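You operate a simulated robot arm through the tools that you are given. There is no shell and no other tool. Be economical: measure what you need, move in short steps, check, and stop when the job is done.

The job below is to be done with a simulated two-armed robot. You get a single attempt, and the scene is never put back.

JOB
Pick up the purple sponge stick with one hand, pass it to the other hand and put it on the upper shelf of the blue rack. Put the brown bead in the grey foam insert. Put the foam pad on the top of the green table away on the top of the wooden table. Put the scrub brush on the tracing sheet. Put the gold weight on top of the grey pot on the top of the beige table. Put one of the ribbed orange sherds from the top of the wooden table on the space at the brown bar. Fetch the purple divider and set it on top of the white binder. Any order will do.

It is judged by the outcome, as a careful person would: the job done as asked, and still so three seconds after it is handed in. It fails if anything else is knocked over, pushed out of place, dropped, spilled or broken. Flat cloth is picked up by pressing the open fingertips on it (5 to 10 N) and closing them slowly along it; thin cloth reads only 2 to 8 mm in the jaws.

ROBOT AND FRAMES
Two 6-joint arms with two-finger grippers on one trunk, on a base that drives. Base frame: it is fixed to the floor where the robot stands at the start and does not move with it; the origin is under the middle of the robot, x ahead of it, y to its left, z up. Lengths are in m, angles in degrees, forces in N, time in s.
The left shoulder is at the start at [0.06, 0.143, 0.875], the right one opposite. With the tool pointing down near the work surface each hand reaches from about 0.32 to 0.72 m from the robot's upright axis, wherever it stands, measured 20 degrees to its own side. Places, roughly: brown bead (4x4x2 cm) [1.8, -3.5, 0.8]; foam pad (15x11x5 cm) [0.6, -3.6, 0.8]; gold weight (8x3x3 cm) [0.5, -1.5, 0.8]; grey foam insert (25x17x5 cm) [1, -3.7, 0.8]; grey pot (11x11x14 cm) [0.7, -1.4, 0.8]; purple divider (2x27x16 cm) [-1.1, 1.5, 0.8]; purple sponge stick (5x5x13 cm) [0.7, -0.2, 0.8]; ribbed orange sherd [-1, 0.75, 0.75]; scrub brush (8x4x5 cm) [0.5, -2.7, 0.8]; space at the brown bar (25x48 cm) [-1.06, -0.6, 0.76]; top of the wooden table [-1.1, 1, 0.7]; tracing sheet (17x15x2 cm) [1.7, -1.6, 0.7]; upper shelf of the blue rack [-1.1, 3.1, 1]; white binder (30x24x5 cm) [0.7, 5.2, 0.8]. Payload 2.45 kg a hand.
Tool frame (each hand has its own): the origin (TCP) lies between the finger pads and is the grasp point; the fingertips stand 0.026 m ahead of it; z points along the fingers, y is the line along which they close. Largest opening 0.096 m; the body of the gripper starts 0.069 m behind the TCP.
Orientation is that of the tool frame in the base frame, as a unit quaternion [w, x, y, z]. With the fingers straight down and closing along the base's y, the tool's x points along the base's -x, its y along +y and its z along -z.

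CONTROLS
- The arms move only by the tool send_rows. It takes "left_motion", "right_motion" or both (then of equal length, played together; a hand with none holds still); each is text: rows parted by semicolons, each of 7 numbers parted by spaces: the turn, a rotation vector about the tool's x, y, z in units of 6 degrees (1.0 is 6 degrees), then the shift along the tool's x, y, z in units of 30 mm (1.0 is 30 mm), then the gripper command, from -1 (shut) to 1 (fully open), values between in proportion. In form: rx ry rz dx dy dz jaw; .... A call has 1 to 8 rows; each row shifts and turns the commanded pose from where the row before left it, along the tool's axes as they then stand. A call with a number of a shift or a turn outside -1 to 1 is refused whole. Each row takes 0.2 s and may step no farther than 0.05 m and 8.6 degrees from the row before; otherwise, or with a gripper value out of range, the whole call is refused. A pose out of reach is approached as far as the arm can. The call stops where the force on the tool passes 40 N (or 10 N more than at its start, if that is more) or the arm is blocked; 0.2 s more then pass. Each finger halts on what it meets, pressing with about 24 N; the grip force reading is that of the motor and also rises with nothing between the fingers. The clock runs only during rows and for 0.2 s after the last one: add rows that do not move to give the fingers time. It gives the time, the measured TCP pose, the force on the tool (base axes), the opening and the grip force at its end, in the units of the frame above (readings bear some noise), with the torque about the TCP (base axes, N m) and any sound that the robot's microphone picked up, and new pictures: "views" is both (left out), scene, wrist or none (wrist: the cameras of the hands that moved).
- Cameras (640 x 400 px; columns grow to the right, rows downward): "scene" is now at [0.1347, -0.0307, 1.4882]; the picture's right is [-0.39, -0.92, 0.00], its down [-0.70, 0.30, -0.65] and it looks along [0.60, -0.26, -0.76] (base axes); focal length 252 px, centre (320, 200). "left" rides on the left gripper at [0.082, -0.003, -0.098] in its tool frame; the picture's right is [0.04, 1.00, 0.00], its down [-0.73, 0.03, -0.68] and it looks along [-0.68, 0.03, 0.73] (tool axes); focal length 256 px, centre (320, 200). "right" rides on the right gripper at [0.082, 0.003, -0.098] in its tool frame; the picture's right is [-0.04, 1.00, 0.00], its down [-0.73, -0.03, -0.68] and it looks along [-0.68, -0.03, 0.73] (tool axes); focal length 256 px, centre (320, 200). There is no depth. A picture from a camera that has moved, and an enlarged one, comes with that camera's place and axes in the base frame and with its lens. The place of the scene camera against the robot may be out by one fixed shift of up to 0.012 m in any direction.
- move_column(by): slides the trunk up (or, below 0, down) by that many m; the arms and the scene camera ride with it, the base frame stays. It gives what a move gives, with no picture.
- drive_base(legs): drives the robot by 1 to 6 legs, each [ahead, turn to the left] in m and degrees, along the robot's own axes; the way and the turn of a leg run together, so that a leg with both is an arc; at most 1.5 m and 180 degrees a leg. The arms and the cameras ride along, it lands a little off, and it stops where it bumps. It gives what a move gives, and a new picture of the scene camera.
- pan_tilt(pan, tilt): turns the head with the scene camera to pan (to the left, within 86 degrees either way) and tilt (down, from -29 to 69), counted from straight ahead of the robot. It gives what a move gives, and a new picture of the scene camera.
- zoom(camera, box): a new picture of the part [left, top, right, bottom] of that camera's present view, enlarged. No time passes.
- close_job(): hands the job in; it is judged then, once.

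Work in short steps. Places have to be worked out from the pictures, the camera data and where the tool is seen: move nearer, look again, correct. Check each grasp and each placing, and mend what went wrong. You have 217 turns and 260 pictures in all, those below and enlarged ones among them. Open the grippers and draw the arms clear of the work before you hand the job in, unless the task says otherwise; then end with one line.

The tools are called as a command line: name --argument value ..., lists and objects as JSON in quotes. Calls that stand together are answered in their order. send_rows: Moves the arms, as the interface text tells. Its arguments: {"type":"object","properties":{"left_motion":{"type":"string"},"right_motion":{"type":"string"},"views":{"type":"string","enum":["both","scene","wrist","none"]}},"required":[]} The other tools are called the same way: move_column (by) slides the trunk up or down; drive_base (legs) drives the base; pan_tilt (pan, tilt) turns the head that bears the scene camera; zoom (camera, box) takes an enlarged picture of a part of a camera's view; close_job () hands the job in.

At the start:

```text
time: 0.0
left_position: [0.495, 0.0366, 0.9681]
left_tool_rot: [0.0, 0.003, 1.0, 0.0]
left_force: [0.4, 0.2, 0.0]
left_torque: [0.03, 0.0, -0.02]
left_grip_width: 0.0959
left_finger_force: 0.1
right_position: [0.3393, -0.2762, 0.9765]
right_tool_rot: [0.0, 0.003, 1.0, 0.0]
right_force: [-0.5, 0.5, 0.4]
right_torque: [0.04, 0.02, 0.02]
right_grip_width: 0.096
right_finger_force: 0.1
trunk travel left (down, up): [-0.5, 0.09]
robot x, y, heading: [-0.0, 0.0011, 0.4]
head pan, tilt: [-23.2, 49.3]
```

scene: 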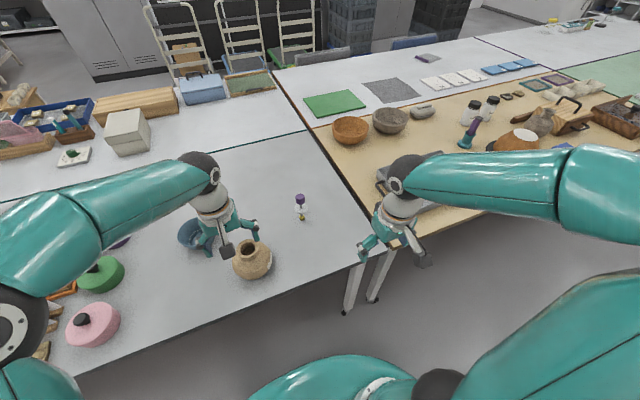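
right: 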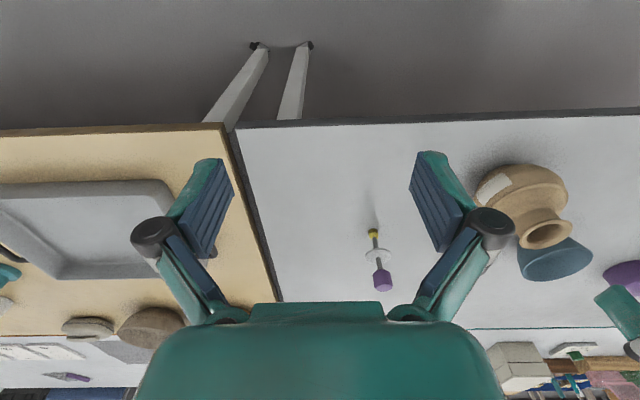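
left: 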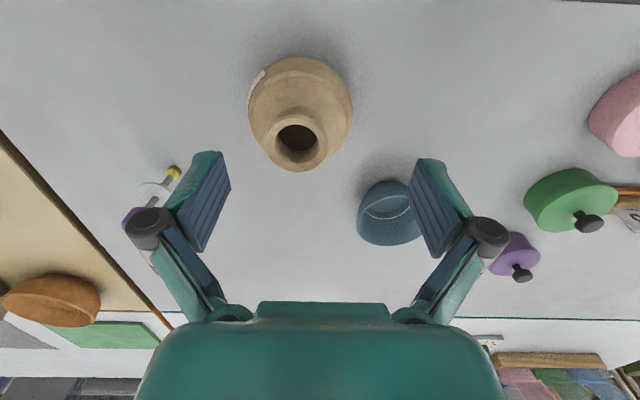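

The sponge stick seems to stand upright near (300,205). I take a closer look.

zoom --camera "scene" --box '[260, 170, 340, 240]'

zoom --camera "right" --box '[320, 200, 440, 310]'

```text
5.71 times, centred on (300, 205) of scene
camera zoom: at [0.1347, -0.0307, 1.4882], right [-0.39, -0.92, 0.0], down [-0.7, 0.3, -0.65], along [0.6, -0.26, -0.76], focal length 1438 px, centre (434, 171)
```

zoom: 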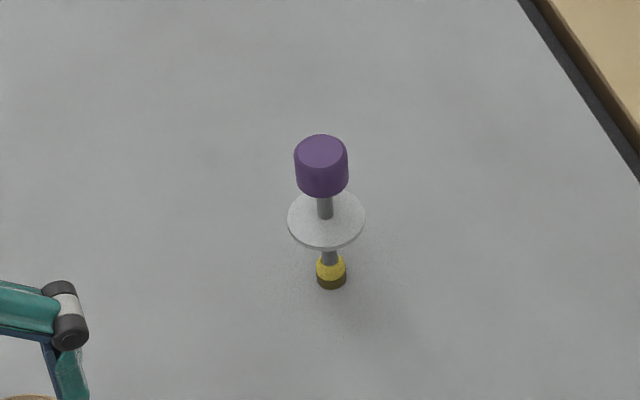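

```text
3.64 times, centred on (380, 255) of right
camera zoom: at [0.2591, -0.2725, 1.0741], right [0.05, 1.0, 0.0], down [0.73, -0.03, 0.68], along [0.68, -0.03, -0.73], focal length 931 px, centre (102, 0)
```

zoom: 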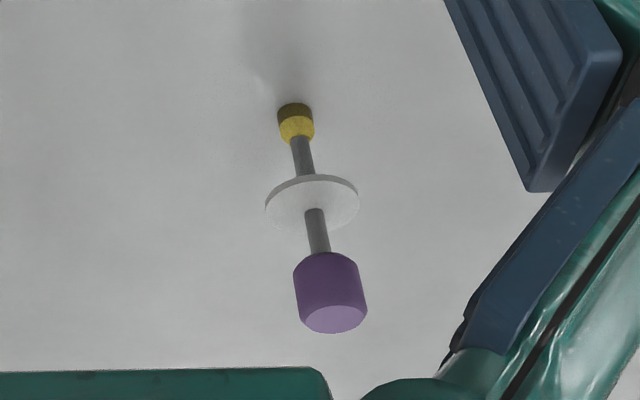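

The stick stands at about (0.652, -0.185), purple head centre z≈0.86, disc below it, table ≈0.745. I bring the right hand over it at the present height.

send_rows --right_motion "0 0 0 -1 0.3 0 0;0 0 0 -1 0.3 0 0;0 0 0 -1 0.3 0 0;0 0 0 -1 0.3 0 0;0 0 0 -1 0.3 0 0;0 0 0 -1 0.3 0 0;0 0 0 -1 0.4 0 0;0 0 0 -1 0.4 0 0" --views "wrist"

```text
time: 1.8
left_position: [0.4955, 0.0377, 0.9681]
left_tool_rot: [-0.001, 0.004, 1.0, 0.0]
left_force: [0.9, -0.7, 0.9]
left_torque: [0.01, 0.04, -0.01]
left_grip_width: 0.0959
left_finger_force: 0.0
right_position: [0.5818, -0.2002, 0.9728]
right_tool_rot: [0.0, 0.003, 1.0, 0.0]
right_force: [-0.9, 0.1, -0.8]
right_torque: [-0.04, 0.0, 0.0]
right_grip_width: 0.0481
right_finger_force: 0.1
trunk travel left (down, up): [-0.5, 0.09]
robot x, y, heading: [0.0011, -0.0003, -0.2]
head pan, tilt: [-23.2, 49.3]
camera right: at [0.5009, -0.1959, 1.0715], right [0.05, 1.0, 0.0], down [0.73, -0.03, 0.68], along [0.68, -0.03, -0.74], focal length 256 px, centre (320, 200)
```

right: 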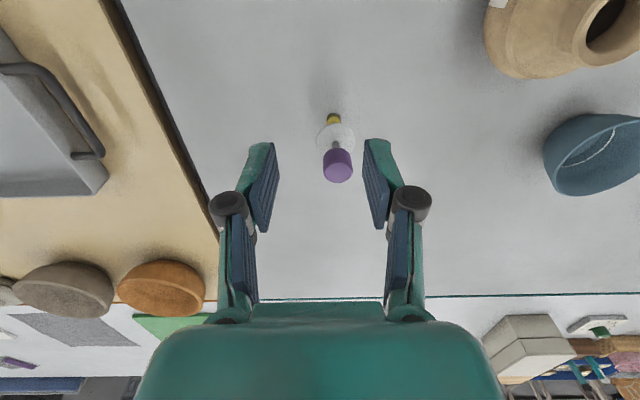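

Head refined at (0.650, -0.186). I move over it, then lower with jaws moderately open.

send_rows --right_motion "0 0 0 -0.8 0.16 0 0.3;0 0 0 -0.75 0.16 0 0.3;0 0 0 -0.75 0.16 0 0.3;0 0 0 0 0 0.9 0.3;0 0 0 0 0 0.9 0.3;0 0 0 0 0 0.9 0.3;0 0 0 0 0 0.85 0.3;0 0 0 0 0 0 0.3" --views "both"

```text
time: 3.6
left_position: [0.4949, 0.0373, 0.968]
left_tool_rot: [-0.001, 0.003, 1.0, 0.0]
left_force: [-0.2, 0.2, -0.7]
left_torque: [0.02, -0.01, -0.01]
left_grip_width: 0.096
left_finger_force: 0.0
right_position: [0.6507, -0.1863, 0.8701]
right_tool_rot: [0.0, 0.003, 1.0, 0.0]
right_force: [-0.1, -0.2, 0.3]
right_torque: [-0.03, -0.01, -0.01]
right_grip_width: 0.0621
right_finger_force: 0.0
trunk travel left (down, up): [-0.5, 0.09]
robot x, y, heading: [-0.0017, -0.0003, -0.3]
head pan, tilt: [-23.2, 49.3]
camera scene: at [0.1348, -0.0306, 1.4882], right [-0.39, -0.92, 0.0], down [-0.7, 0.3, -0.65], along [0.6, -0.26, -0.76], focal length 252 px, centre (320, 200)
camera right: at [0.5693, -0.1815, 0.9674], right [0.05, 1.0, 0.0], down [0.73, -0.03, 0.68], along [0.68, -0.03, -0.73], focal length 256 px, centre (320, 200)
```

scene: 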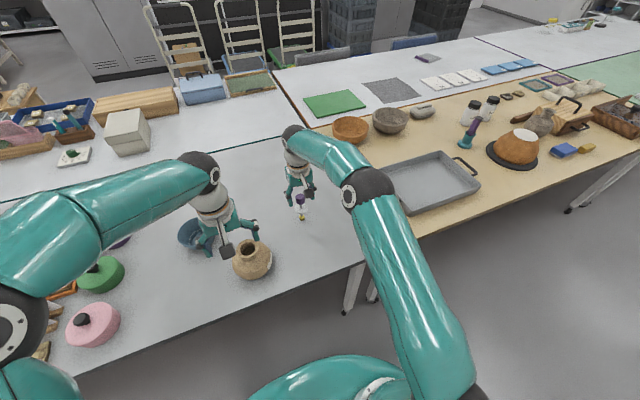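
right: 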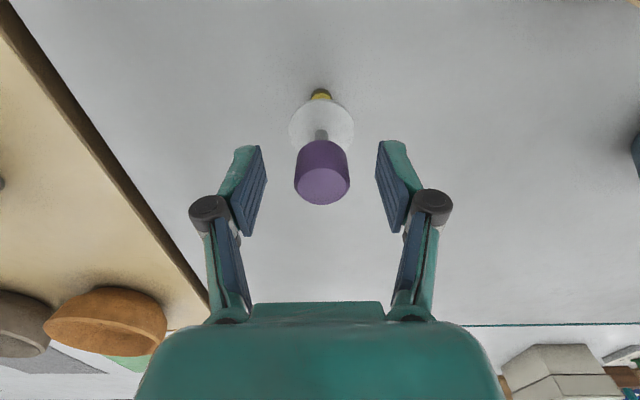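

Head top is at the TCP level; I lower 14 mm more and close.

send_rows --right_motion "0 0 0 0 0 0.47 0.3;0 0 0 0 0 0 -0.2;0 0 0 0 0 0 -0.7;0 0 0 0 0 0 -0.7;0 0 0 0 0 0 -0.7;0 0 0 0 0 0 -0.7" --views "wrist"

```text
time: 5.0
left_position: [0.4934, 0.0364, 0.9683]
left_tool_rot: [-0.001, 0.002, 1.0, 0.0]
left_force: [0.8, 0.2, -0.1]
left_torque: [0.0, 0.01, -0.02]
left_grip_width: 0.0961
left_finger_force: 0.2
right_position: [0.6519, -0.1845, 0.8554]
right_tool_rot: [-0.001, 0.003, 1.0, -0.001]
right_force: [0.4, -0.2, 0.5]
right_torque: [-0.02, 0.0, 0.02]
right_grip_width: 0.0286
right_finger_force: 24.3
trunk travel left (down, up): [-0.5, 0.09]
robot x, y, heading: [0.001, -0.0039, -0.0]
head pan, tilt: [-23.2, 49.3]
camera right: at [0.5707, -0.1804, 0.9532], right [0.05, 1.0, 0.0], down [0.73, -0.03, 0.68], along [0.68, -0.03, -0.73], focal length 256 px, centre (320, 200)
```

right: 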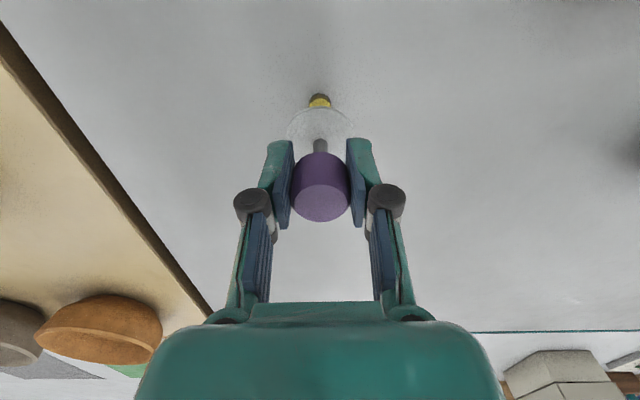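

Gripped (0.0286). I lift the stick with the right hand while the left begins yawing and pitching forward to be able to take it from the side.

send_rows --right_motion "0 0 0 0 0 -0.5 -0.7;0 0 0 0 0 -0.8 -0.7;0 0 0 0 0 -0.9 -0.7;0 0 0 0 0 -0.9 -0.7;0 0 0 0 0 -0.9 -0.7;0 0 0 0 0 -0.9 -0.7;0 0 -1 0 0 -0.5 -0.7;0 0 -1 0 0 0 -0.7" --left_motion "0 0 1 0 0 -0.2 1;0 0 1 0 0 -0.2 1;0 0 1 0 0 -0.2 1;0 0 1 0 0 -0.2 1;0 -1 0 0 0 0 1;0 -1 0 0 0 0 1;0 -1 0 0 0 0 1;0 -1 0 0 0 0 1" --views "scene"

send_rows --right_motion "0 0 -1 0.3 0 0 -0.7;0 0 -1 0.4 0 0 -0.7;0 0 -1 0.4 0 0 -0.7;0 0 -1 0.4 0 0 -0.7;0 0 -1 0.4 0 0 -0.7;0 0 -1 0.4 0 0 -0.7;0 0 -1 0 0 0 -0.7;0 0 -1 0 0 0 -0.7" --left_motion "0 -1 0 0 0 0 1;0 -1 0 0 0 0 1;0 -1 0 0 0 0 1;0 -1 0 0 0 0 1;0 -1 0 0 0 0 1;0 -1 0 0 0 0 1;0 -1 0 0 0 0 1;0 -1 0 0 0 0 1" --views "scene"

```text
time: 6.8
left_position: [0.4936, 0.0362, 0.9927]
left_tool_rot: [0.204, 0.206, 0.956, -0.045]
left_force: [-0.1, -0.1, 0.1]
left_torque: [-0.03, 0.0, -0.05]
left_grip_width: 0.0962
left_finger_force: 0.0
right_position: [0.6438, -0.1858, 1.0157]
right_tool_rot: [0.0, -0.103, 0.995, 0.001]
right_force: [-0.6, 0.0, -0.4]
right_torque: [-0.04, 0.0, -0.01]
right_grip_width: 0.0289
right_finger_force: 23.9
right hand out of reach, approached as far as the arm can: row 7
trunk travel left (down, up): [-0.5, 0.09]
robot x, y, heading: [0.0015, 0.0002, 0.1]
head pan, tilt: [-23.2, 49.3]
camera scene: at [0.1347, -0.0305, 1.4882], right [-0.39, -0.92, 0.0], down [-0.7, 0.3, -0.65], along [0.6, -0.26, -0.76], focal length 252 px, centre (320, 200)
```

scene: 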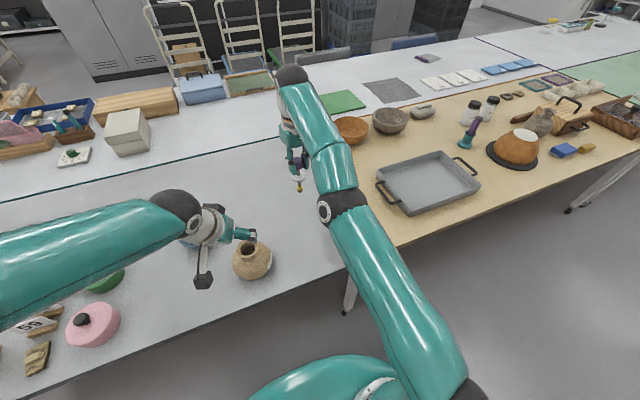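

```text
time: 8.6
left_position: [0.4772, -0.0039, 1.0172]
left_tool_rot: [0.573, 0.167, 0.793, -0.118]
left_force: [0.0, 0.1, -0.1]
left_torque: [0.03, -0.01, 0.0]
left_grip_width: 0.096
left_finger_force: 0.0
left hand out of reach, approached as far as the arm can: row 7, 8
right_position: [0.6186, -0.2025, 1.0674]
right_tool_rot: [-0.009, -0.405, 0.914, 0.004]
right_force: [-0.1, 0.7, -1.1]
right_torque: [0.0, 0.05, 0.02]
right_grip_width: 0.0292
right_finger_force: 23.4
right hand out of reach, approached as far as the arm can: row 1, 2, 3, 4, 5, 6
trunk travel left (down, up): [-0.5, 0.09]
robot x, y, heading: [0.0003, 0.0001, -0.0]
head pan, tilt: [-23.2, 49.3]
camera scene: at [0.1357, -0.031, 1.4881], right [-0.39, -0.92, 0.0], down [-0.7, 0.3, -0.65], along [0.6, -0.26, -0.76], focal length 252 px, centre (320, 200)
```

scene: 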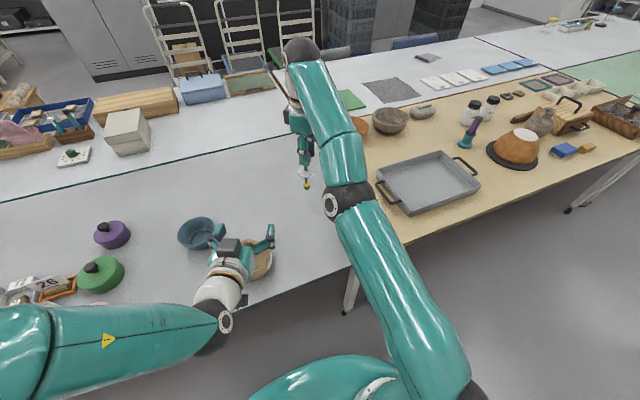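

The right pose was at its limit; I bring the stick inward and lower to about (0.56,-0.04,0.99), in front of the left fingers.

send_rows --right_motion "0 0 0 -0.433 0.842 0.417 -0.7;0 0 0 -0.433 0.842 0.417 -0.7;0 0 0 -0.433 0.842 0.417 -0.7;0 0 0 -0.433 0.842 0.417 -0.7;0 0 0 -0.433 0.842 0.417 -0.7;0 0 0 -0.433 0.842 0.417 -0.7;0 0 -1 0 0 0 -0.7;0 0 -1 0 0 0 -0.7" --views "both"

```text
time: 10.4
left_position: [0.4782, -0.0027, 1.017]
left_tool_rot: [0.572, 0.167, 0.794, -0.118]
left_force: [-0.1, 1.0, 0.2]
left_torque: [-0.01, 0.0, -0.01]
left_grip_width: 0.096
left_finger_force: 0.1
right_position: [0.5947, -0.0371, 1.0668]
right_tool_rot: [-0.008, -0.499, 0.866, 0.003]
right_force: [0.3, -0.4, 0.6]
right_torque: [0.01, 0.0, -0.03]
right_grip_width: 0.0292
right_finger_force: 24.0
right hand out of reach, approached as far as the arm can: row 1, 2, 3, 4, 5, 6
trunk travel left (down, up): [-0.5, 0.09]
robot x, y, heading: [0.0006, -0.0011, -0.0]
head pan, tilt: [-23.2, 49.3]
camera scene: at [0.1349, -0.0305, 1.4881], right [-0.39, -0.92, 0.0], down [-0.7, 0.3, -0.65], along [0.6, -0.26, -0.76], focal length 252 px, centre (320, 200)
camera right: at [0.5526, -0.106, 1.167], right [-0.84, 0.54, 0.01], down [0.41, 0.62, 0.67], along [0.35, 0.57, -0.74], focal length 256 px, centre (320, 200)
```

scene: 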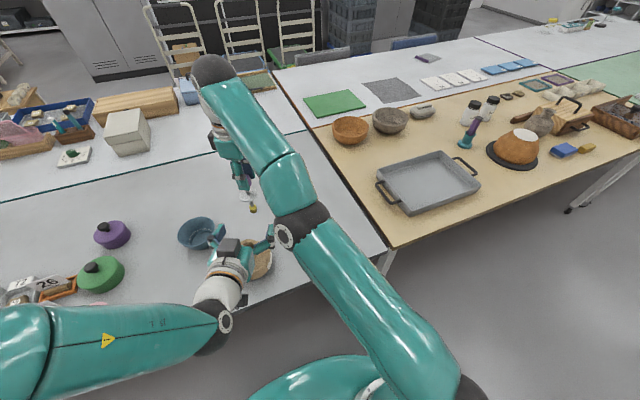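
right: 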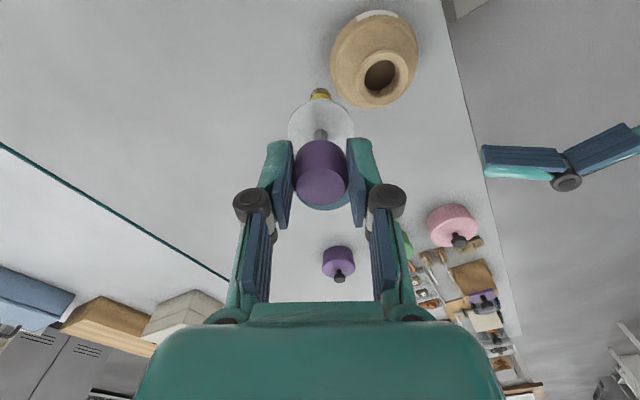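

The right hand reads z 1.067. I lower it in small steps and see how it responds.

send_rows --right_motion "0 0 0 0 0 0.8 -0.7;0 0 0 0 0 0.8 -0.7;0 0 0 0 0 0 -0.7" --views "none"

```text
time: 11.2
left_position: [0.4784, -0.0022, 1.0173]
left_tool_rot: [0.573, 0.166, 0.794, -0.118]
left_force: [0.4, 0.0, 0.1]
left_torque: [-0.04, 0.01, 0.02]
left_grip_width: 0.0958
left_finger_force: 0.0
right_position: [0.5951, -0.0375, 1.0626]
right_tool_rot: [-0.013, -0.498, 0.867, 0.004]
right_force: [0.2, -0.8, -1.0]
right_torque: [0.01, 0.01, -0.02]
right_grip_width: 0.029
right_finger_force: 23.9
right hand out of reach, approached as far as the arm can: row 1, 2
trunk travel left (down, up): [-0.5, 0.09]
robot x, y, heading: [0.0003, 0.0047, 0.1]
head pan, tilt: [-23.2, 49.3]
```

Down barely responds; I test undoing some yaw together with a down and inward shift.

send_rows --right_motion "0 0 1 0 0 0.5 -0.7;0 0 1 0 0 0.5 -0.7;0 0 1 0 0 0.5 -0.7;0 0 0 0 0 0 -0.7" --views "none"

```text
time: 12.2
left_position: [0.4769, -0.0027, 1.0167]
left_tool_rot: [0.573, 0.167, 0.794, -0.119]
left_force: [-0.1, 0.4, -0.1]
left_torque: [-0.01, -0.02, -0.03]
left_grip_width: 0.0962
left_finger_force: 0.0
right_position: [0.5949, -0.037, 1.0665]
right_tool_rot: [-0.01, -0.355, 0.935, 0.002]
right_force: [0.0, 0.3, -0.7]
right_torque: [-0.02, 0.03, 0.01]
right_grip_width: 0.029
right_finger_force: 23.6
right hand out of reach, approached as far as the arm can: row 1, 2, 3
trunk travel left (down, up): [-0.5, 0.09]
robot x, y, heading: [0.001, 0.0006, 0.0]
head pan, tilt: [-23.2, 49.3]
```

The arm looks nearly straight (at its reach limit). I pull it inward toward the shoulder and down to unbend from the limit.

send_rows --right_motion "0 0 0 0.62 0.55 0.5 -0.7;0 0 0 0.62 0.55 0.5 -0.7;0 0 0 0.62 0.55 0.5 -0.7;0 0 0 0 0 0 -0.7" --views "scene"

```text
time: 13.2
left_position: [0.4776, -0.0038, 1.0174]
left_tool_rot: [0.572, 0.167, 0.794, -0.119]
left_force: [-0.3, 1.2, -0.8]
left_torque: [0.01, 0.0, 0.01]
left_grip_width: 0.0962
left_finger_force: 0.0
right_position: [0.5896, -0.0215, 1.0683]
right_tool_rot: [-0.009, -0.356, 0.934, 0.002]
right_force: [1.1, 0.5, -1.1]
right_torque: [0.01, 0.01, 0.03]
right_grip_width: 0.0294
right_finger_force: 24.2
right hand out of reach, approached as far as the arm can: row 1, 2, 3
trunk travel left (down, up): [-0.5, 0.09]
robot x, y, heading: [-0.0003, 0.0035, -0.4]
head pan, tilt: [-23.2, 49.3]
camera scene: at [0.1351, -0.0307, 1.4881], right [-0.39, -0.92, 0.0], down [-0.7, 0.3, -0.65], along [0.6, -0.26, -0.76], focal length 252 px, centre (320, 200)
```

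scene: 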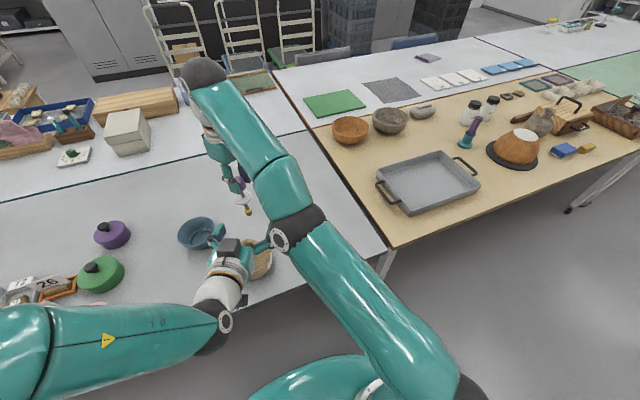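

Vertical-plane motion seems stuck. I test pitching the tool forward (wrist towards the robot) to free the elbow.

send_rows --right_motion "0.66 -0.75 0 0 0 0 -0.7;0.66 -0.75 0 0 0 0 -0.7;0.66 -0.75 0 0 0 0 -0.7;0.66 -0.75 0 0 0 0 -0.7;0 0 0 0 0 0 -0.7" --views "none"

```text
time: 14.4
left_position: [0.4791, -0.0035, 1.0163]
left_tool_rot: [0.573, 0.167, 0.793, -0.119]
left_force: [0.0, -0.4, 0.5]
left_torque: [0.0, -0.02, 0.02]
left_grip_width: 0.0961
left_finger_force: 0.1
right_position: [0.588, -0.0228, 1.0876]
right_tool_rot: [0.009, -0.356, 0.935, -0.007]
right_force: [0.0, -0.1, -0.9]
right_torque: [0.01, 0.02, 0.0]
right_grip_width: 0.0293
right_finger_force: 24.2
right hand out of reach, approached as far as the arm can: row 1, 2, 3, 4
trunk travel left (down, up): [-0.5, 0.09]
robot x, y, heading: [-0.0006, -0.0047, -0.0]
head pan, tilt: [-23.2, 49.3]
```

Almost no pitch and z rose. I try the opposite pitch.

send_rows --right_motion "-0.66 0.75 0 0 0 0 -0.7;-0.66 0.75 0 0 0 0 -0.7;-0.66 0.75 0 0 0 0 -0.7;-0.66 0.75 0 0 0 0 -0.7;0 0 0 0 0 0 -0.7" --views "none"

```text
time: 15.6
left_position: [0.4778, -0.0044, 1.0169]
left_tool_rot: [0.572, 0.167, 0.794, -0.118]
left_force: [-0.3, 0.1, 0.0]
left_torque: [-0.03, -0.01, 0.03]
left_grip_width: 0.0959
left_finger_force: 0.1
right_position: [0.5208, -0.0396, 1.0485]
right_tool_rot: [-0.185, -0.348, 0.917, 0.066]
right_force: [0.1, -0.4, 0.4]
right_torque: [0.0, 0.03, -0.02]
right_grip_width: 0.0291
right_finger_force: 23.9
right hand out of reach, approached as far as the arm can: row 1, 2, 3, 4
trunk travel left (down, up): [-0.5, 0.09]
robot x, y, heading: [-0.0009, -0.0002, 0.1]
head pan, tilt: [-23.2, 49.3]
```

That moved: tool now tilted ~22° toward the robot and closer in. I move along the tool's z (down/inward) to gain elbow bend.

send_rows --right_motion "0 0 0 0 0 0.8 -0.7;0 0 0 0 0 0.8 -0.7;0 0 0 0 0 0 -0.7" --views "scene"

```text
time: 16.4
left_position: [0.4778, -0.0037, 1.0175]
left_tool_rot: [0.573, 0.168, 0.794, -0.119]
left_force: [0.0, 0.0, 0.3]
left_torque: [0.0, -0.01, 0.0]
left_grip_width: 0.096
left_finger_force: 0.1
right_position: [0.5028, -0.0423, 1.0024]
right_tool_rot: [-0.186, -0.348, 0.916, 0.067]
right_force: [0.5, -0.2, 0.0]
right_torque: [-0.03, 0.01, -0.04]
right_grip_width: 0.0291
right_finger_force: 23.6
trunk travel left (down, up): [-0.5, 0.09]
robot x, y, heading: [0.0049, -0.0008, 0.1]
head pan, tilt: [-23.2, 49.3]
camera scene: at [0.1349, -0.0306, 1.4881], right [-0.39, -0.92, 0.0], down [-0.7, 0.3, -0.65], along [0.6, -0.26, -0.76], focal length 252 px, centre (320, 200)
```

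scene: 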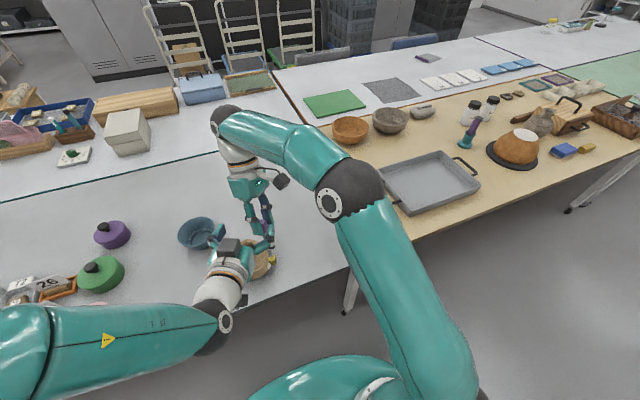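

Now the stick is tilted so it is perpendicular to the left hand's pointing direction. I centre it ahead of the left jaws and yaw the right hand so its closing line is along the left hand's pointing.

send_rows --right_motion "0 0 0 -0.6 -0.27 -0.1 -0.7;0 0 0 -0.57 -0.26 -0.07 -0.7;0 0 -1 0 0 0 -0.7;0 0 -1 0 0 0 -0.7;0 0 -1 0 0 0 -0.7;0 0 -1 0 0 0 -0.7;0 0 0 0 0 0 -0.7" --views "both"

zoom --camera "left" --box '[0, 0, 640, 400]'

```text
time: 18.0
left_position: [0.4776, -0.0047, 1.0174]
left_tool_rot: [0.573, 0.166, 0.794, -0.117]
left_force: [-0.3, -0.3, 0.2]
left_torque: [-0.03, -0.02, -0.02]
left_grip_width: 0.096
left_finger_force: 0.0
right_position: [0.5394, -0.0288, 0.9942]
right_tool_rot: [-0.168, -0.532, 0.823, 0.103]
right_force: [0.3, 0.4, -0.6]
right_torque: [-0.01, -0.04, -0.01]
right_grip_width: 0.0292
right_finger_force: 24.6
trunk travel left (down, up): [-0.5, 0.09]
robot x, y, heading: [-0.0016, -0.0017, -0.1]
head pan, tilt: [-23.2, 49.3]
camera scene: at [0.1349, -0.0306, 1.4881], right [-0.39, -0.92, 0.0], down [-0.7, 0.3, -0.65], along [0.6, -0.26, -0.76], focal length 252 px, centre (320, 200)
camera right: at [0.5433, -0.1003, 1.099], right [-0.83, 0.45, 0.34], down [0.56, 0.66, 0.49], along [0.0, 0.6, -0.8], focal length 256 px, centre (320, 200)
```

scene: 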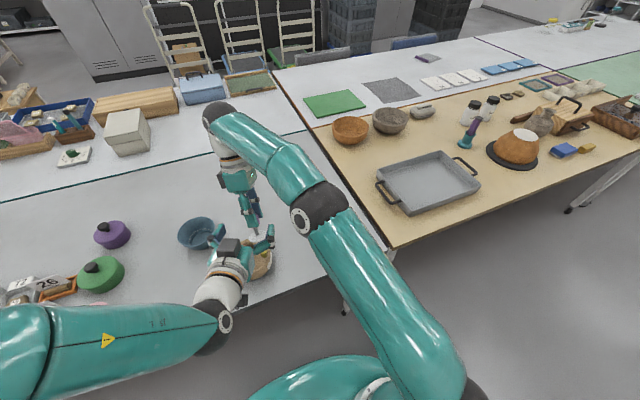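
right: 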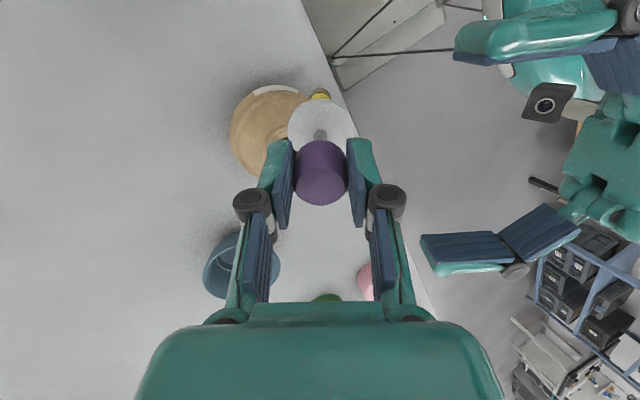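

```text
1.00 times, centred on (320, 200) of left (not enlarged: the box is as wide or as high as the picture)
camera zoom: at [0.3683, 0.0404, 0.9709], right [0.39, 0.92, -0.03], down [-0.37, 0.19, 0.91], along [0.84, -0.34, 0.41], focal length 256 px, centre (320, 200)
```

zoom: 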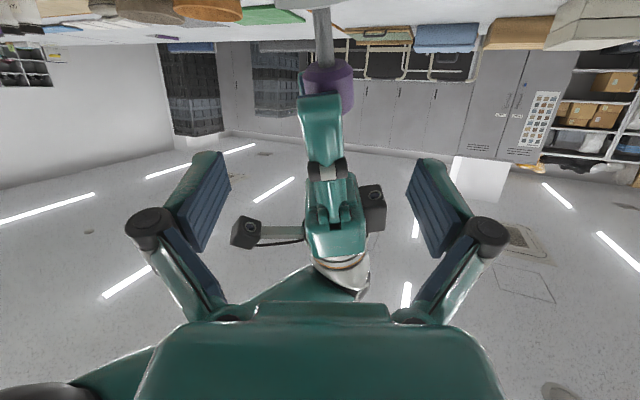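

Aligned: head lies about 70 mm straight ahead of the left TCP. I advance the left hand open.

send_rows --left_motion "0 0 0 0.1 0 0.6 1;0 0 0 0.1 0 0.6 1;0 0 0 0.1 0 0.6 1;0 0 0 0 0 0.4 1;0 0 0 0 0 0 1" --views "wrist"

```text
time: 19.2
left_position: [0.5252, -0.0432, 0.9974]
left_tool_rot: [0.573, 0.169, 0.793, -0.121]
left_force: [0.5, -0.2, 0.3]
left_torque: [0.0, -0.03, -0.02]
left_grip_width: 0.0959
left_finger_force: 0.2
left hand out of reach, approached as far as the arm can: row 1, 2, 3
right_position: [0.5391, -0.0293, 0.995]
right_tool_rot: [-0.168, -0.532, 0.824, 0.102]
right_force: [-0.1, -0.4, -0.9]
right_torque: [-0.02, -0.02, 0.01]
right_grip_width: 0.0291
right_finger_force: 24.1
trunk travel left (down, up): [-0.5, 0.09]
robot x, y, heading: [-0.0013, 0.0009, 0.1]
head pan, tilt: [-23.2, 49.3]
camera left: at [0.4171, 0.0014, 0.9502], right [0.39, 0.92, -0.04], down [-0.37, 0.19, 0.91], along [0.84, -0.34, 0.41], focal length 256 px, centre (320, 200)
```

left: 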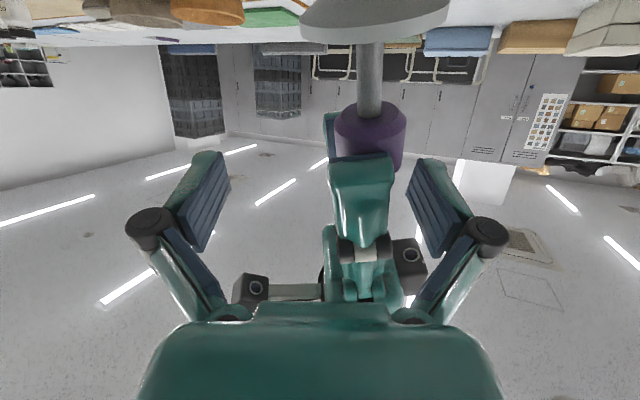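

Left is nearly around the head but 18 mm too far to its right and a bit high; I correct and then check.

send_rows --left_motion "0 0 0 0.2 0.3 0.1 1;0 0 0 0.2 0.3 0.1 1;0 0 0 0 0 0 1" --views "wrist"

```text
time: 20.0
left_position: [0.5259, -0.0442, 0.9949]
left_tool_rot: [0.574, 0.168, 0.792, -0.12]
left_force: [1.2, -0.2, -0.8]
left_torque: [0.0, 0.02, 0.01]
left_grip_width: 0.0961
left_finger_force: 0.0
left hand out of reach, approached as far as the arm can: row 1, 2
right_position: [0.5389, -0.0292, 0.9942]
right_tool_rot: [-0.169, -0.53, 0.824, 0.103]
right_force: [-0.3, 0.5, -0.2]
right_torque: [0.0, -0.01, -0.01]
right_grip_width: 0.029
right_finger_force: 23.7
trunk travel left (down, up): [-0.5, 0.09]
robot x, y, heading: [0.0045, -0.0007, -0.1]
head pan, tilt: [-23.2, 49.3]
camera left: at [0.4177, -0.0001, 0.9484], right [0.39, 0.92, -0.04], down [-0.37, 0.19, 0.91], along [0.84, -0.34, 0.41], focal length 256 px, centre (320, 200)
```

left: 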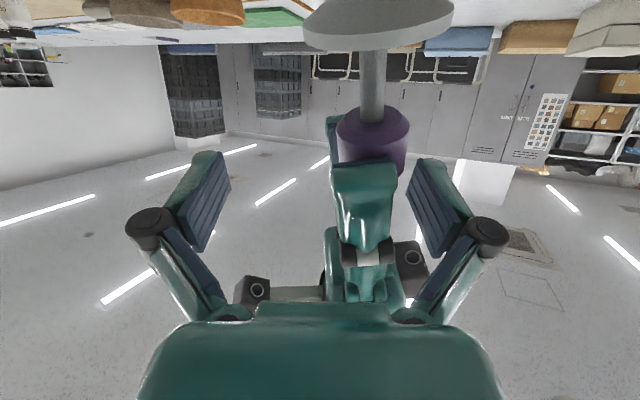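

The left arm won't yield sideways, so I move the right hand (with stick) 18 mm sideways and 10 mm up instead.

send_rows --right_motion "0 0 0 0.3 0 -0.15 -0.7;0 0 0 0.29 0 -0.15 -0.7;0 0 0 0 0 0 -0.7" --left_motion "0 0 0 0 0 0 1;0 0 0 0 0 0 1;0 0 0 0 0 0 1" --views "wrist"

```text
time: 20.8
left_position: [0.5266, -0.0449, 0.9955]
left_tool_rot: [0.574, 0.168, 0.793, -0.121]
left_force: [0.4, 0.2, 0.7]
left_torque: [-0.02, 0.01, -0.02]
left_grip_width: 0.0961
left_finger_force: 0.0
right_position: [0.5348, -0.0446, 1.0047]
right_tool_rot: [-0.168, -0.531, 0.824, 0.103]
right_force: [-1.1, 0.1, -0.3]
right_torque: [-0.03, 0.06, -0.02]
right_grip_width: 0.0294
right_finger_force: 24.4
trunk travel left (down, up): [-0.5, 0.09]
robot x, y, heading: [0.001, -0.0001, 0.0]
head pan, tilt: [-23.2, 49.3]
camera right: at [0.5392, -0.1161, 1.1109], right [-0.82, 0.45, 0.34], down [0.57, 0.66, 0.49], along [0.0, 0.6, -0.8], focal length 256 px, centre (320, 200)
camera left: at [0.4178, 0.0, 0.9482], right [0.39, 0.92, -0.04], down [-0.37, 0.19, 0.91], along [0.84, -0.34, 0.41], focal length 256 px, centre (320, 200)
```

right: 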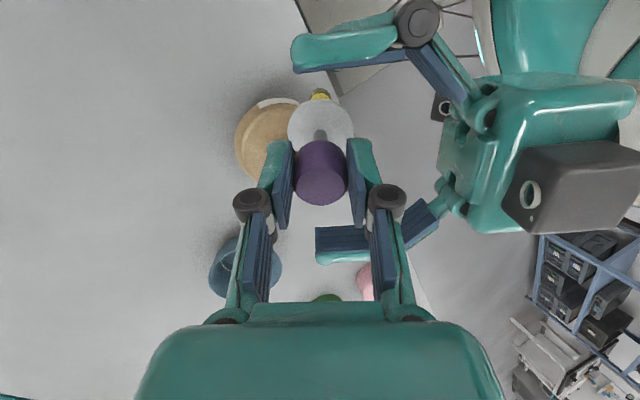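
left: 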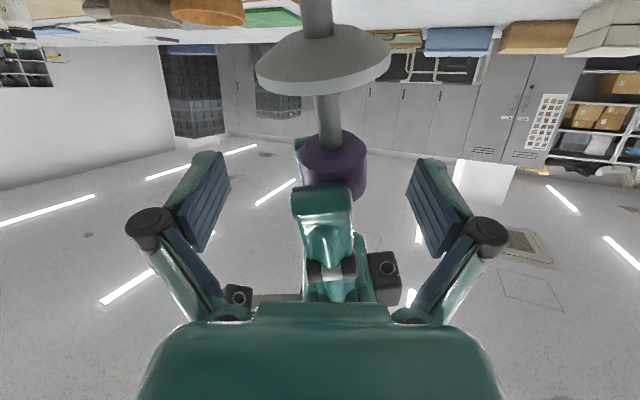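

Nearly centred (6 mm off). A small extra shift, then close the left jaws gently.

send_rows --right_motion "0 0 0 0.18 0 0 -0.7;0 0 0 0 0 0 -0.7;0 0 0 0 0 0 -0.7;0 0 0 0 0 0 -0.7;0 0 0 0 0 0 -0.7;0 0 0 0 0 0 -0.7;0 0 0 0 0 0 -0.7" --left_motion "0 0 0 0 0 0 1;0 0 0 0 0 0 0.5;0 0 0 0 0 0 0;0 0 0 0 0 0 -0.3;0 0 0 0 0 0 -0.7;0 0 0 0 0 0 -0.7;0 0 0 0 0 0 -0.7" --views "wrist"

```text
time: 22.4
left_position: [0.5265, -0.0447, 0.9951]
left_tool_rot: [0.574, 0.169, 0.792, -0.121]
left_force: [-5.3, 0.2, 2.9]
left_torque: [-0.32, 0.22, -0.42]
left_grip_width: 0.0366
left_finger_force: 16.7
right_position: [0.5334, -0.0486, 1.0069]
right_tool_rot: [-0.168, -0.531, 0.824, 0.103]
right_force: [5.3, 0.4, -2.8]
right_torque: [0.34, -0.27, 0.35]
right_grip_width: 0.0293
right_finger_force: 24.4
trunk travel left (down, up): [-0.5, 0.09]
robot x, y, heading: [-0.0028, -0.0015, -0.2]
head pan, tilt: [-23.2, 49.3]
camera right: at [0.5374, -0.1208, 1.1118], right [-0.83, 0.45, 0.34], down [0.56, 0.66, 0.49], along [0.0, 0.6, -0.8], focal length 256 px, centre (320, 200)
camera left: at [0.4175, -0.0002, 0.9483], right [0.39, 0.92, -0.04], down [-0.37, 0.19, 0.91], along [0.84, -0.35, 0.41], focal length 256 px, centre (320, 200)
```

right: 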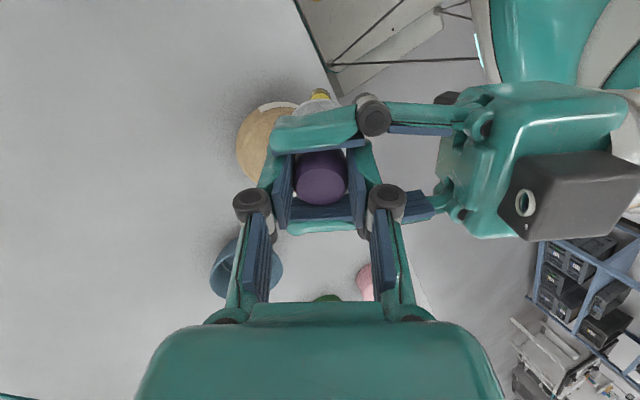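
left: 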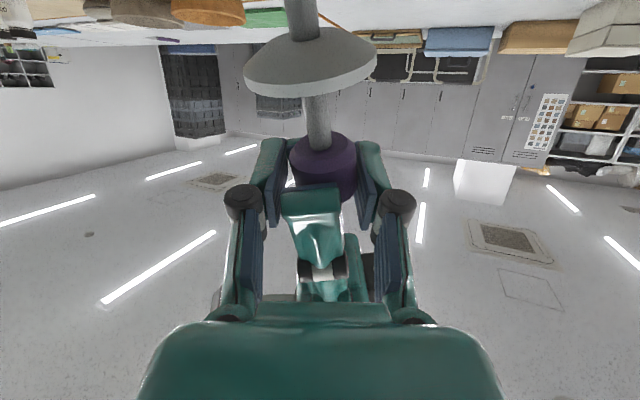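

Left width 36.6 mm may still be settling or touching the right fingers; I wait two rows and read.

send_rows --left_motion "0 0 0 0 0 0 -0.9;0 0 0 0 0 0 -0.9;0 0 0 0 0 0 -0.9;0 0 0 0 0 0 -0.9" --views "none"

zoom --camera "left" --box '[220, 80, 420, 240]'

zoom --camera "right" --box '[220, 80, 420, 240]'

```text
time: 23.4
left_position: [0.5262, -0.0444, 0.9957]
left_tool_rot: [0.573, 0.169, 0.793, -0.12]
left_force: [-13.2, -4.4, 5.2]
left_torque: [-0.43, 0.32, -0.61]
left_grip_width: 0.0349
left_finger_force: 22.5
right_position: [0.5332, -0.049, 1.0068]
right_tool_rot: [-0.167, -0.531, 0.824, 0.103]
right_force: [11.6, 3.6, -4.6]
right_torque: [0.46, -0.52, 0.53]
right_grip_width: 0.0292
right_finger_force: 24.2
trunk travel left (down, up): [-0.5, 0.09]
robot x, y, heading: [-0.0028, 0.0018, -0.1]
head pan, tilt: [-23.2, 49.3]
```

```text
2.50 times, centred on (320, 160) of left
camera zoom: at [0.4174, -0.0004, 0.9483], right [0.4, 0.92, -0.04], down [-0.37, 0.19, 0.91], along [0.84, -0.35, 0.41], focal length 640 px, centre (320, 300)
```

zoom: 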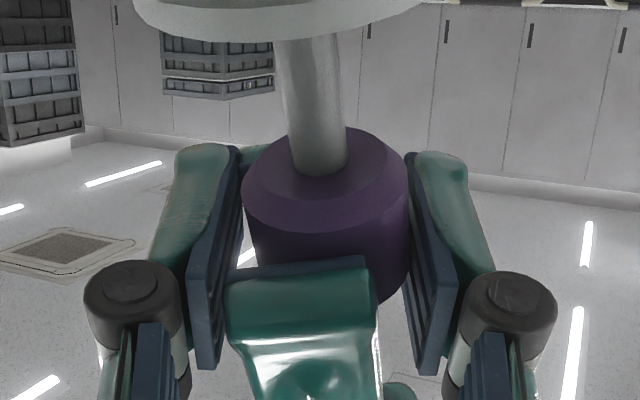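

```text
2.50 times, centred on (320, 160) of right
camera zoom: at [0.5374, -0.1207, 1.1117], right [-0.83, 0.45, 0.34], down [0.56, 0.66, 0.49], along [0.0, 0.6, -0.8], focal length 640 px, centre (320, 300)
```

zoom: 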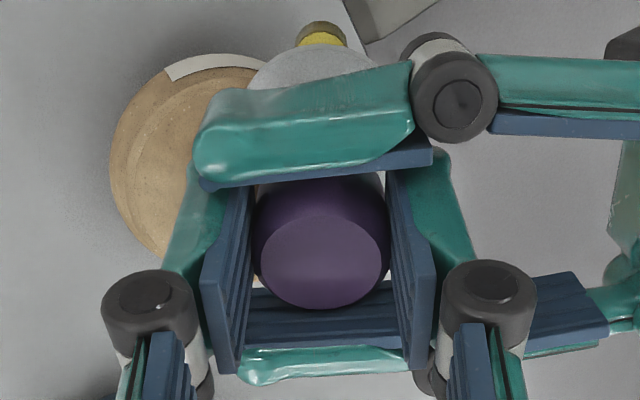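

The left pad is catching the right fingertip, not purely the head. I open the left a bit, raise the right along the stick by 18 mm so the left can take the lower part of the head, and close again.

send_rows --right_motion "0 0 0 0 0 0 -0.7;0 0 0 0 0 0 -0.7;0 0 0 0 0 -0.3 -0.7;0 0 0 0 0 -0.3 -0.7;0 0 0 0 0 0 -0.7" --left_motion "0 0 0 0 0 0 0.3;0 0 0 0 0 0 0.3;0 0 0 0 0 0 0.3;0 0 0 0 0 0 0.3;0 0 0 0 0 0 0.3" --views "wrist"

```text
time: 24.6
left_position: [0.526, -0.0437, 0.9951]
left_tool_rot: [0.573, 0.168, 0.793, -0.12]
left_force: [0.7, 0.0, -0.7]
left_torque: [0.02, -0.03, 0.0]
left_grip_width: 0.0625
left_finger_force: 0.2
right_position: [0.5387, -0.05, 1.0243]
right_tool_rot: [-0.167, -0.532, 0.824, 0.104]
right_force: [-0.3, 0.1, -0.1]
right_torque: [0.0, -0.01, 0.03]
right_grip_width: 0.0292
right_finger_force: 23.9
trunk travel left (down, up): [-0.5, 0.09]
robot x, y, heading: [-0.0049, -0.0017, 0.1]
head pan, tilt: [-23.2, 49.3]
camera right: at [0.5425, -0.1214, 1.1285], right [-0.83, 0.45, 0.34], down [0.56, 0.66, 0.49], along [0.0, 0.6, -0.8], focal length 256 px, centre (320, 200)
camera left: at [0.4177, -0.0001, 0.9483], right [0.39, 0.92, -0.04], down [-0.37, 0.19, 0.91], along [0.84, -0.34, 0.41], focal length 256 px, centre (320, 200)
```

right: 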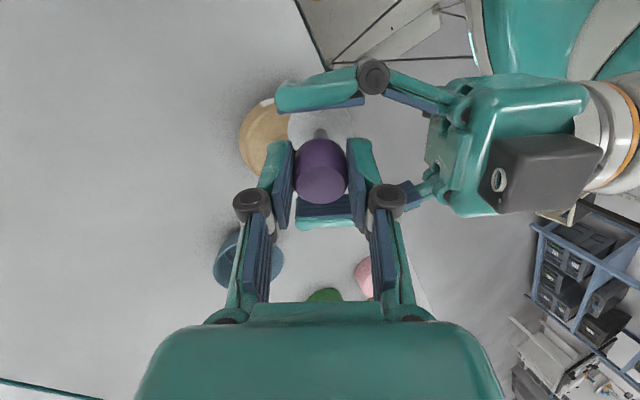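
left: 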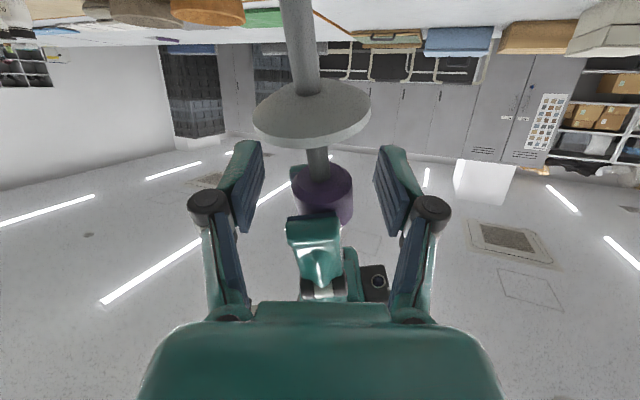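

Now the head sits right at the left pads' height, clear of the right fingers. Close left.

send_rows --left_motion "0 0 0 0 0 0 0;0 0 0 0 0 0 -0.3;0 0 0 0 0 0 -0.7;0 0 0 0 0 0 -0.8;0 0 0 0 0 0 -0.8;0 0 0 0 0 0 -0.8;0 0 0 0 0 0 -0.8" --views "wrist"

```text
time: 26.2
left_position: [0.5271, -0.0443, 0.9944]
left_tool_rot: [0.574, 0.169, 0.792, -0.121]
left_force: [-0.8, 1.2, 0.8]
left_torque: [-0.28, 0.1, -0.29]
left_grip_width: 0.0341
left_finger_force: 18.2
right_position: [0.5395, -0.0509, 1.0223]
right_tool_rot: [-0.165, -0.531, 0.825, 0.103]
right_force: [1.3, -1.6, -1.6]
right_torque: [0.26, -0.11, 0.32]
right_grip_width: 0.0294
right_finger_force: 23.6
trunk travel left (down, up): [-0.5, 0.09]
robot x, y, heading: [0.0014, -0.0012, -0.0]
head pan, tilt: [-23.2, 49.3]
camera left: at [0.4177, -0.0001, 0.9483], right [0.39, 0.92, -0.04], down [-0.37, 0.19, 0.91], along [0.84, -0.34, 0.41], focal length 256 px, centre (320, 200)
```

left: 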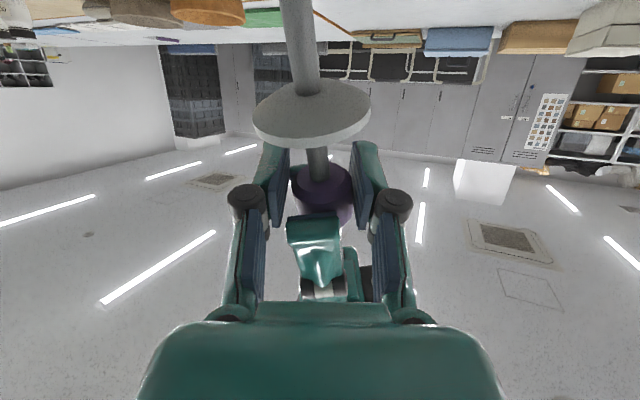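

zoom --camera "left" --box '[240, 120, 400, 240]'

zoom --camera "right" --box '[240, 80, 400, 240]'

```text
3.33 times, centred on (320, 180) of left
camera zoom: at [0.4177, -0.0001, 0.9483], right [0.39, 0.92, -0.04], down [-0.37, 0.19, 0.91], along [0.84, -0.34, 0.41], focal length 853 px, centre (320, 267)
```

zoom: 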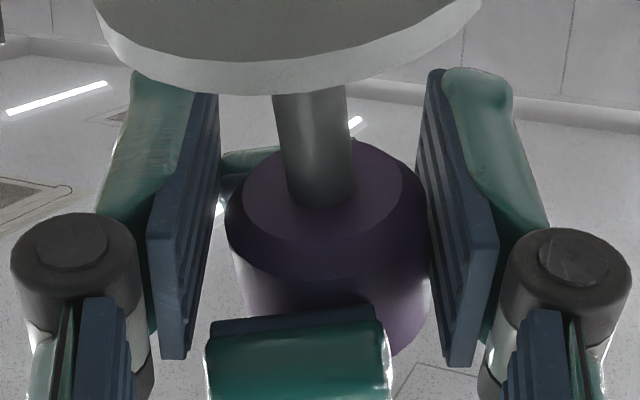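

```text
2.50 times, centred on (320, 160) of right
camera zoom: at [0.5425, -0.1215, 1.1286], right [-0.83, 0.45, 0.34], down [0.56, 0.66, 0.5], along [0.0, 0.6, -0.8], focal length 640 px, centre (320, 300)
```

zoom: 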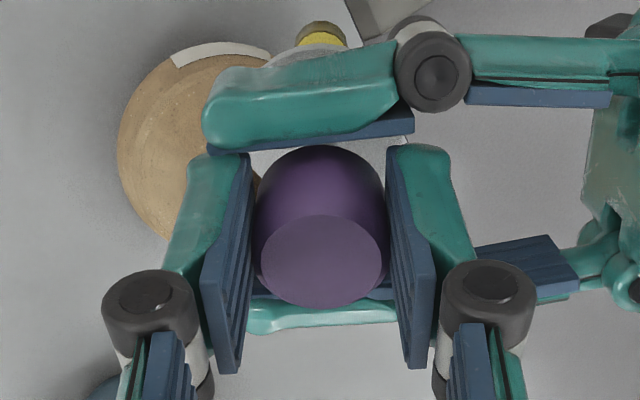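

The right fingertips still spill into the left pads by a few mm. Open the left slightly, raise another 9 mm, and close again.

send_rows --right_motion "0 0 0 0 0 0 -0.7;0 0 0 0 0 -0.3 -0.7;0 0 0 0 0 0 -0.7;0 0 0 0 0 0 -0.7;0 0 0 0 0 0 -0.7;0 0 0 0 0 0 -0.7;0 0 0 0 0 0 -0.7" --left_motion "0 0 0 0 0 0 0.1;0 0 0 0 0 0 0.1;0 0 0 0 0 0 0;0 0 0 0 0 0 -0.4;0 0 0 0 0 0 -0.8;0 0 0 0 0 0 -0.8;0 0 0 0 0 0 -0.8" --views "wrist"

zoom --camera "left" --box '[240, 120, 400, 240]'

```text
time: 27.8
left_position: [0.5256, -0.0452, 0.9954]
left_tool_rot: [0.573, 0.17, 0.792, -0.121]
left_force: [-10.2, -12.9, 0.2]
left_torque: [-0.12, -0.03, -0.65]
left_grip_width: 0.0333
left_finger_force: 17.2
right_position: [0.5372, -0.0503, 1.0275]
right_tool_rot: [-0.166, -0.532, 0.824, 0.104]
right_force: [9.9, 12.1, -0.6]
right_torque: [0.55, -0.29, 0.47]
right_grip_width: 0.029
right_finger_force: 24.0
right hand out of reach, approached as far as the arm can: row 2
trunk travel left (down, up): [-0.5, 0.09]
robot x, y, heading: [-0.0029, -0.0001, -0.1]
head pan, tilt: [-23.2, 49.3]
camera right: at [0.54, -0.1217, 1.133], right [-0.83, 0.45, 0.34], down [0.56, 0.66, 0.5], along [0.0, 0.6, -0.8], focal length 256 px, centre (320, 200)
camera left: at [0.4172, -0.0006, 0.9482], right [0.4, 0.92, -0.04], down [-0.37, 0.19, 0.91], along [0.84, -0.35, 0.41], focal length 256 px, centre (320, 200)
```

right: 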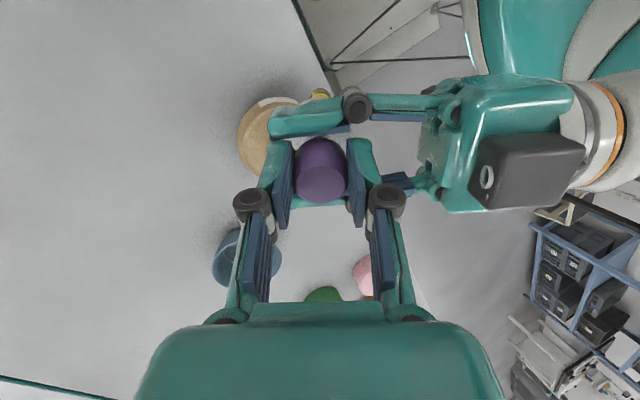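
left: 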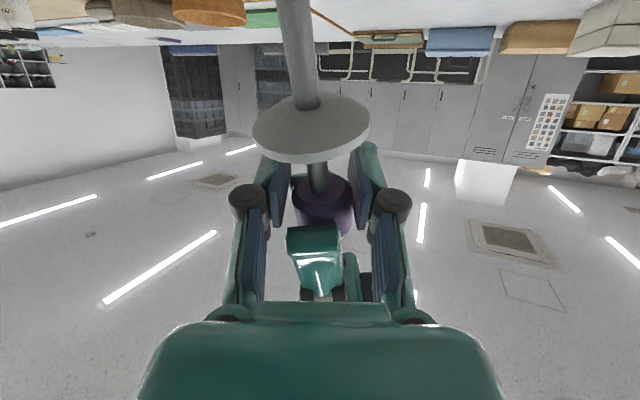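

```text
3.33 times, centred on (320, 180) of left
camera zoom: at [0.4172, -0.0006, 0.9482], right [0.4, 0.92, -0.04], down [-0.37, 0.19, 0.91], along [0.84, -0.35, 0.41], focal length 853 px, centre (320, 267)
```

zoom: 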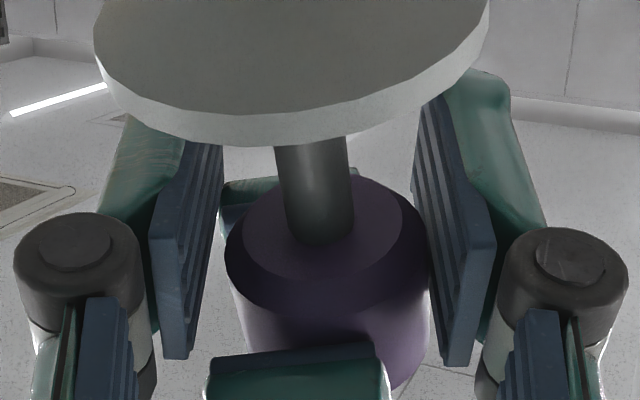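

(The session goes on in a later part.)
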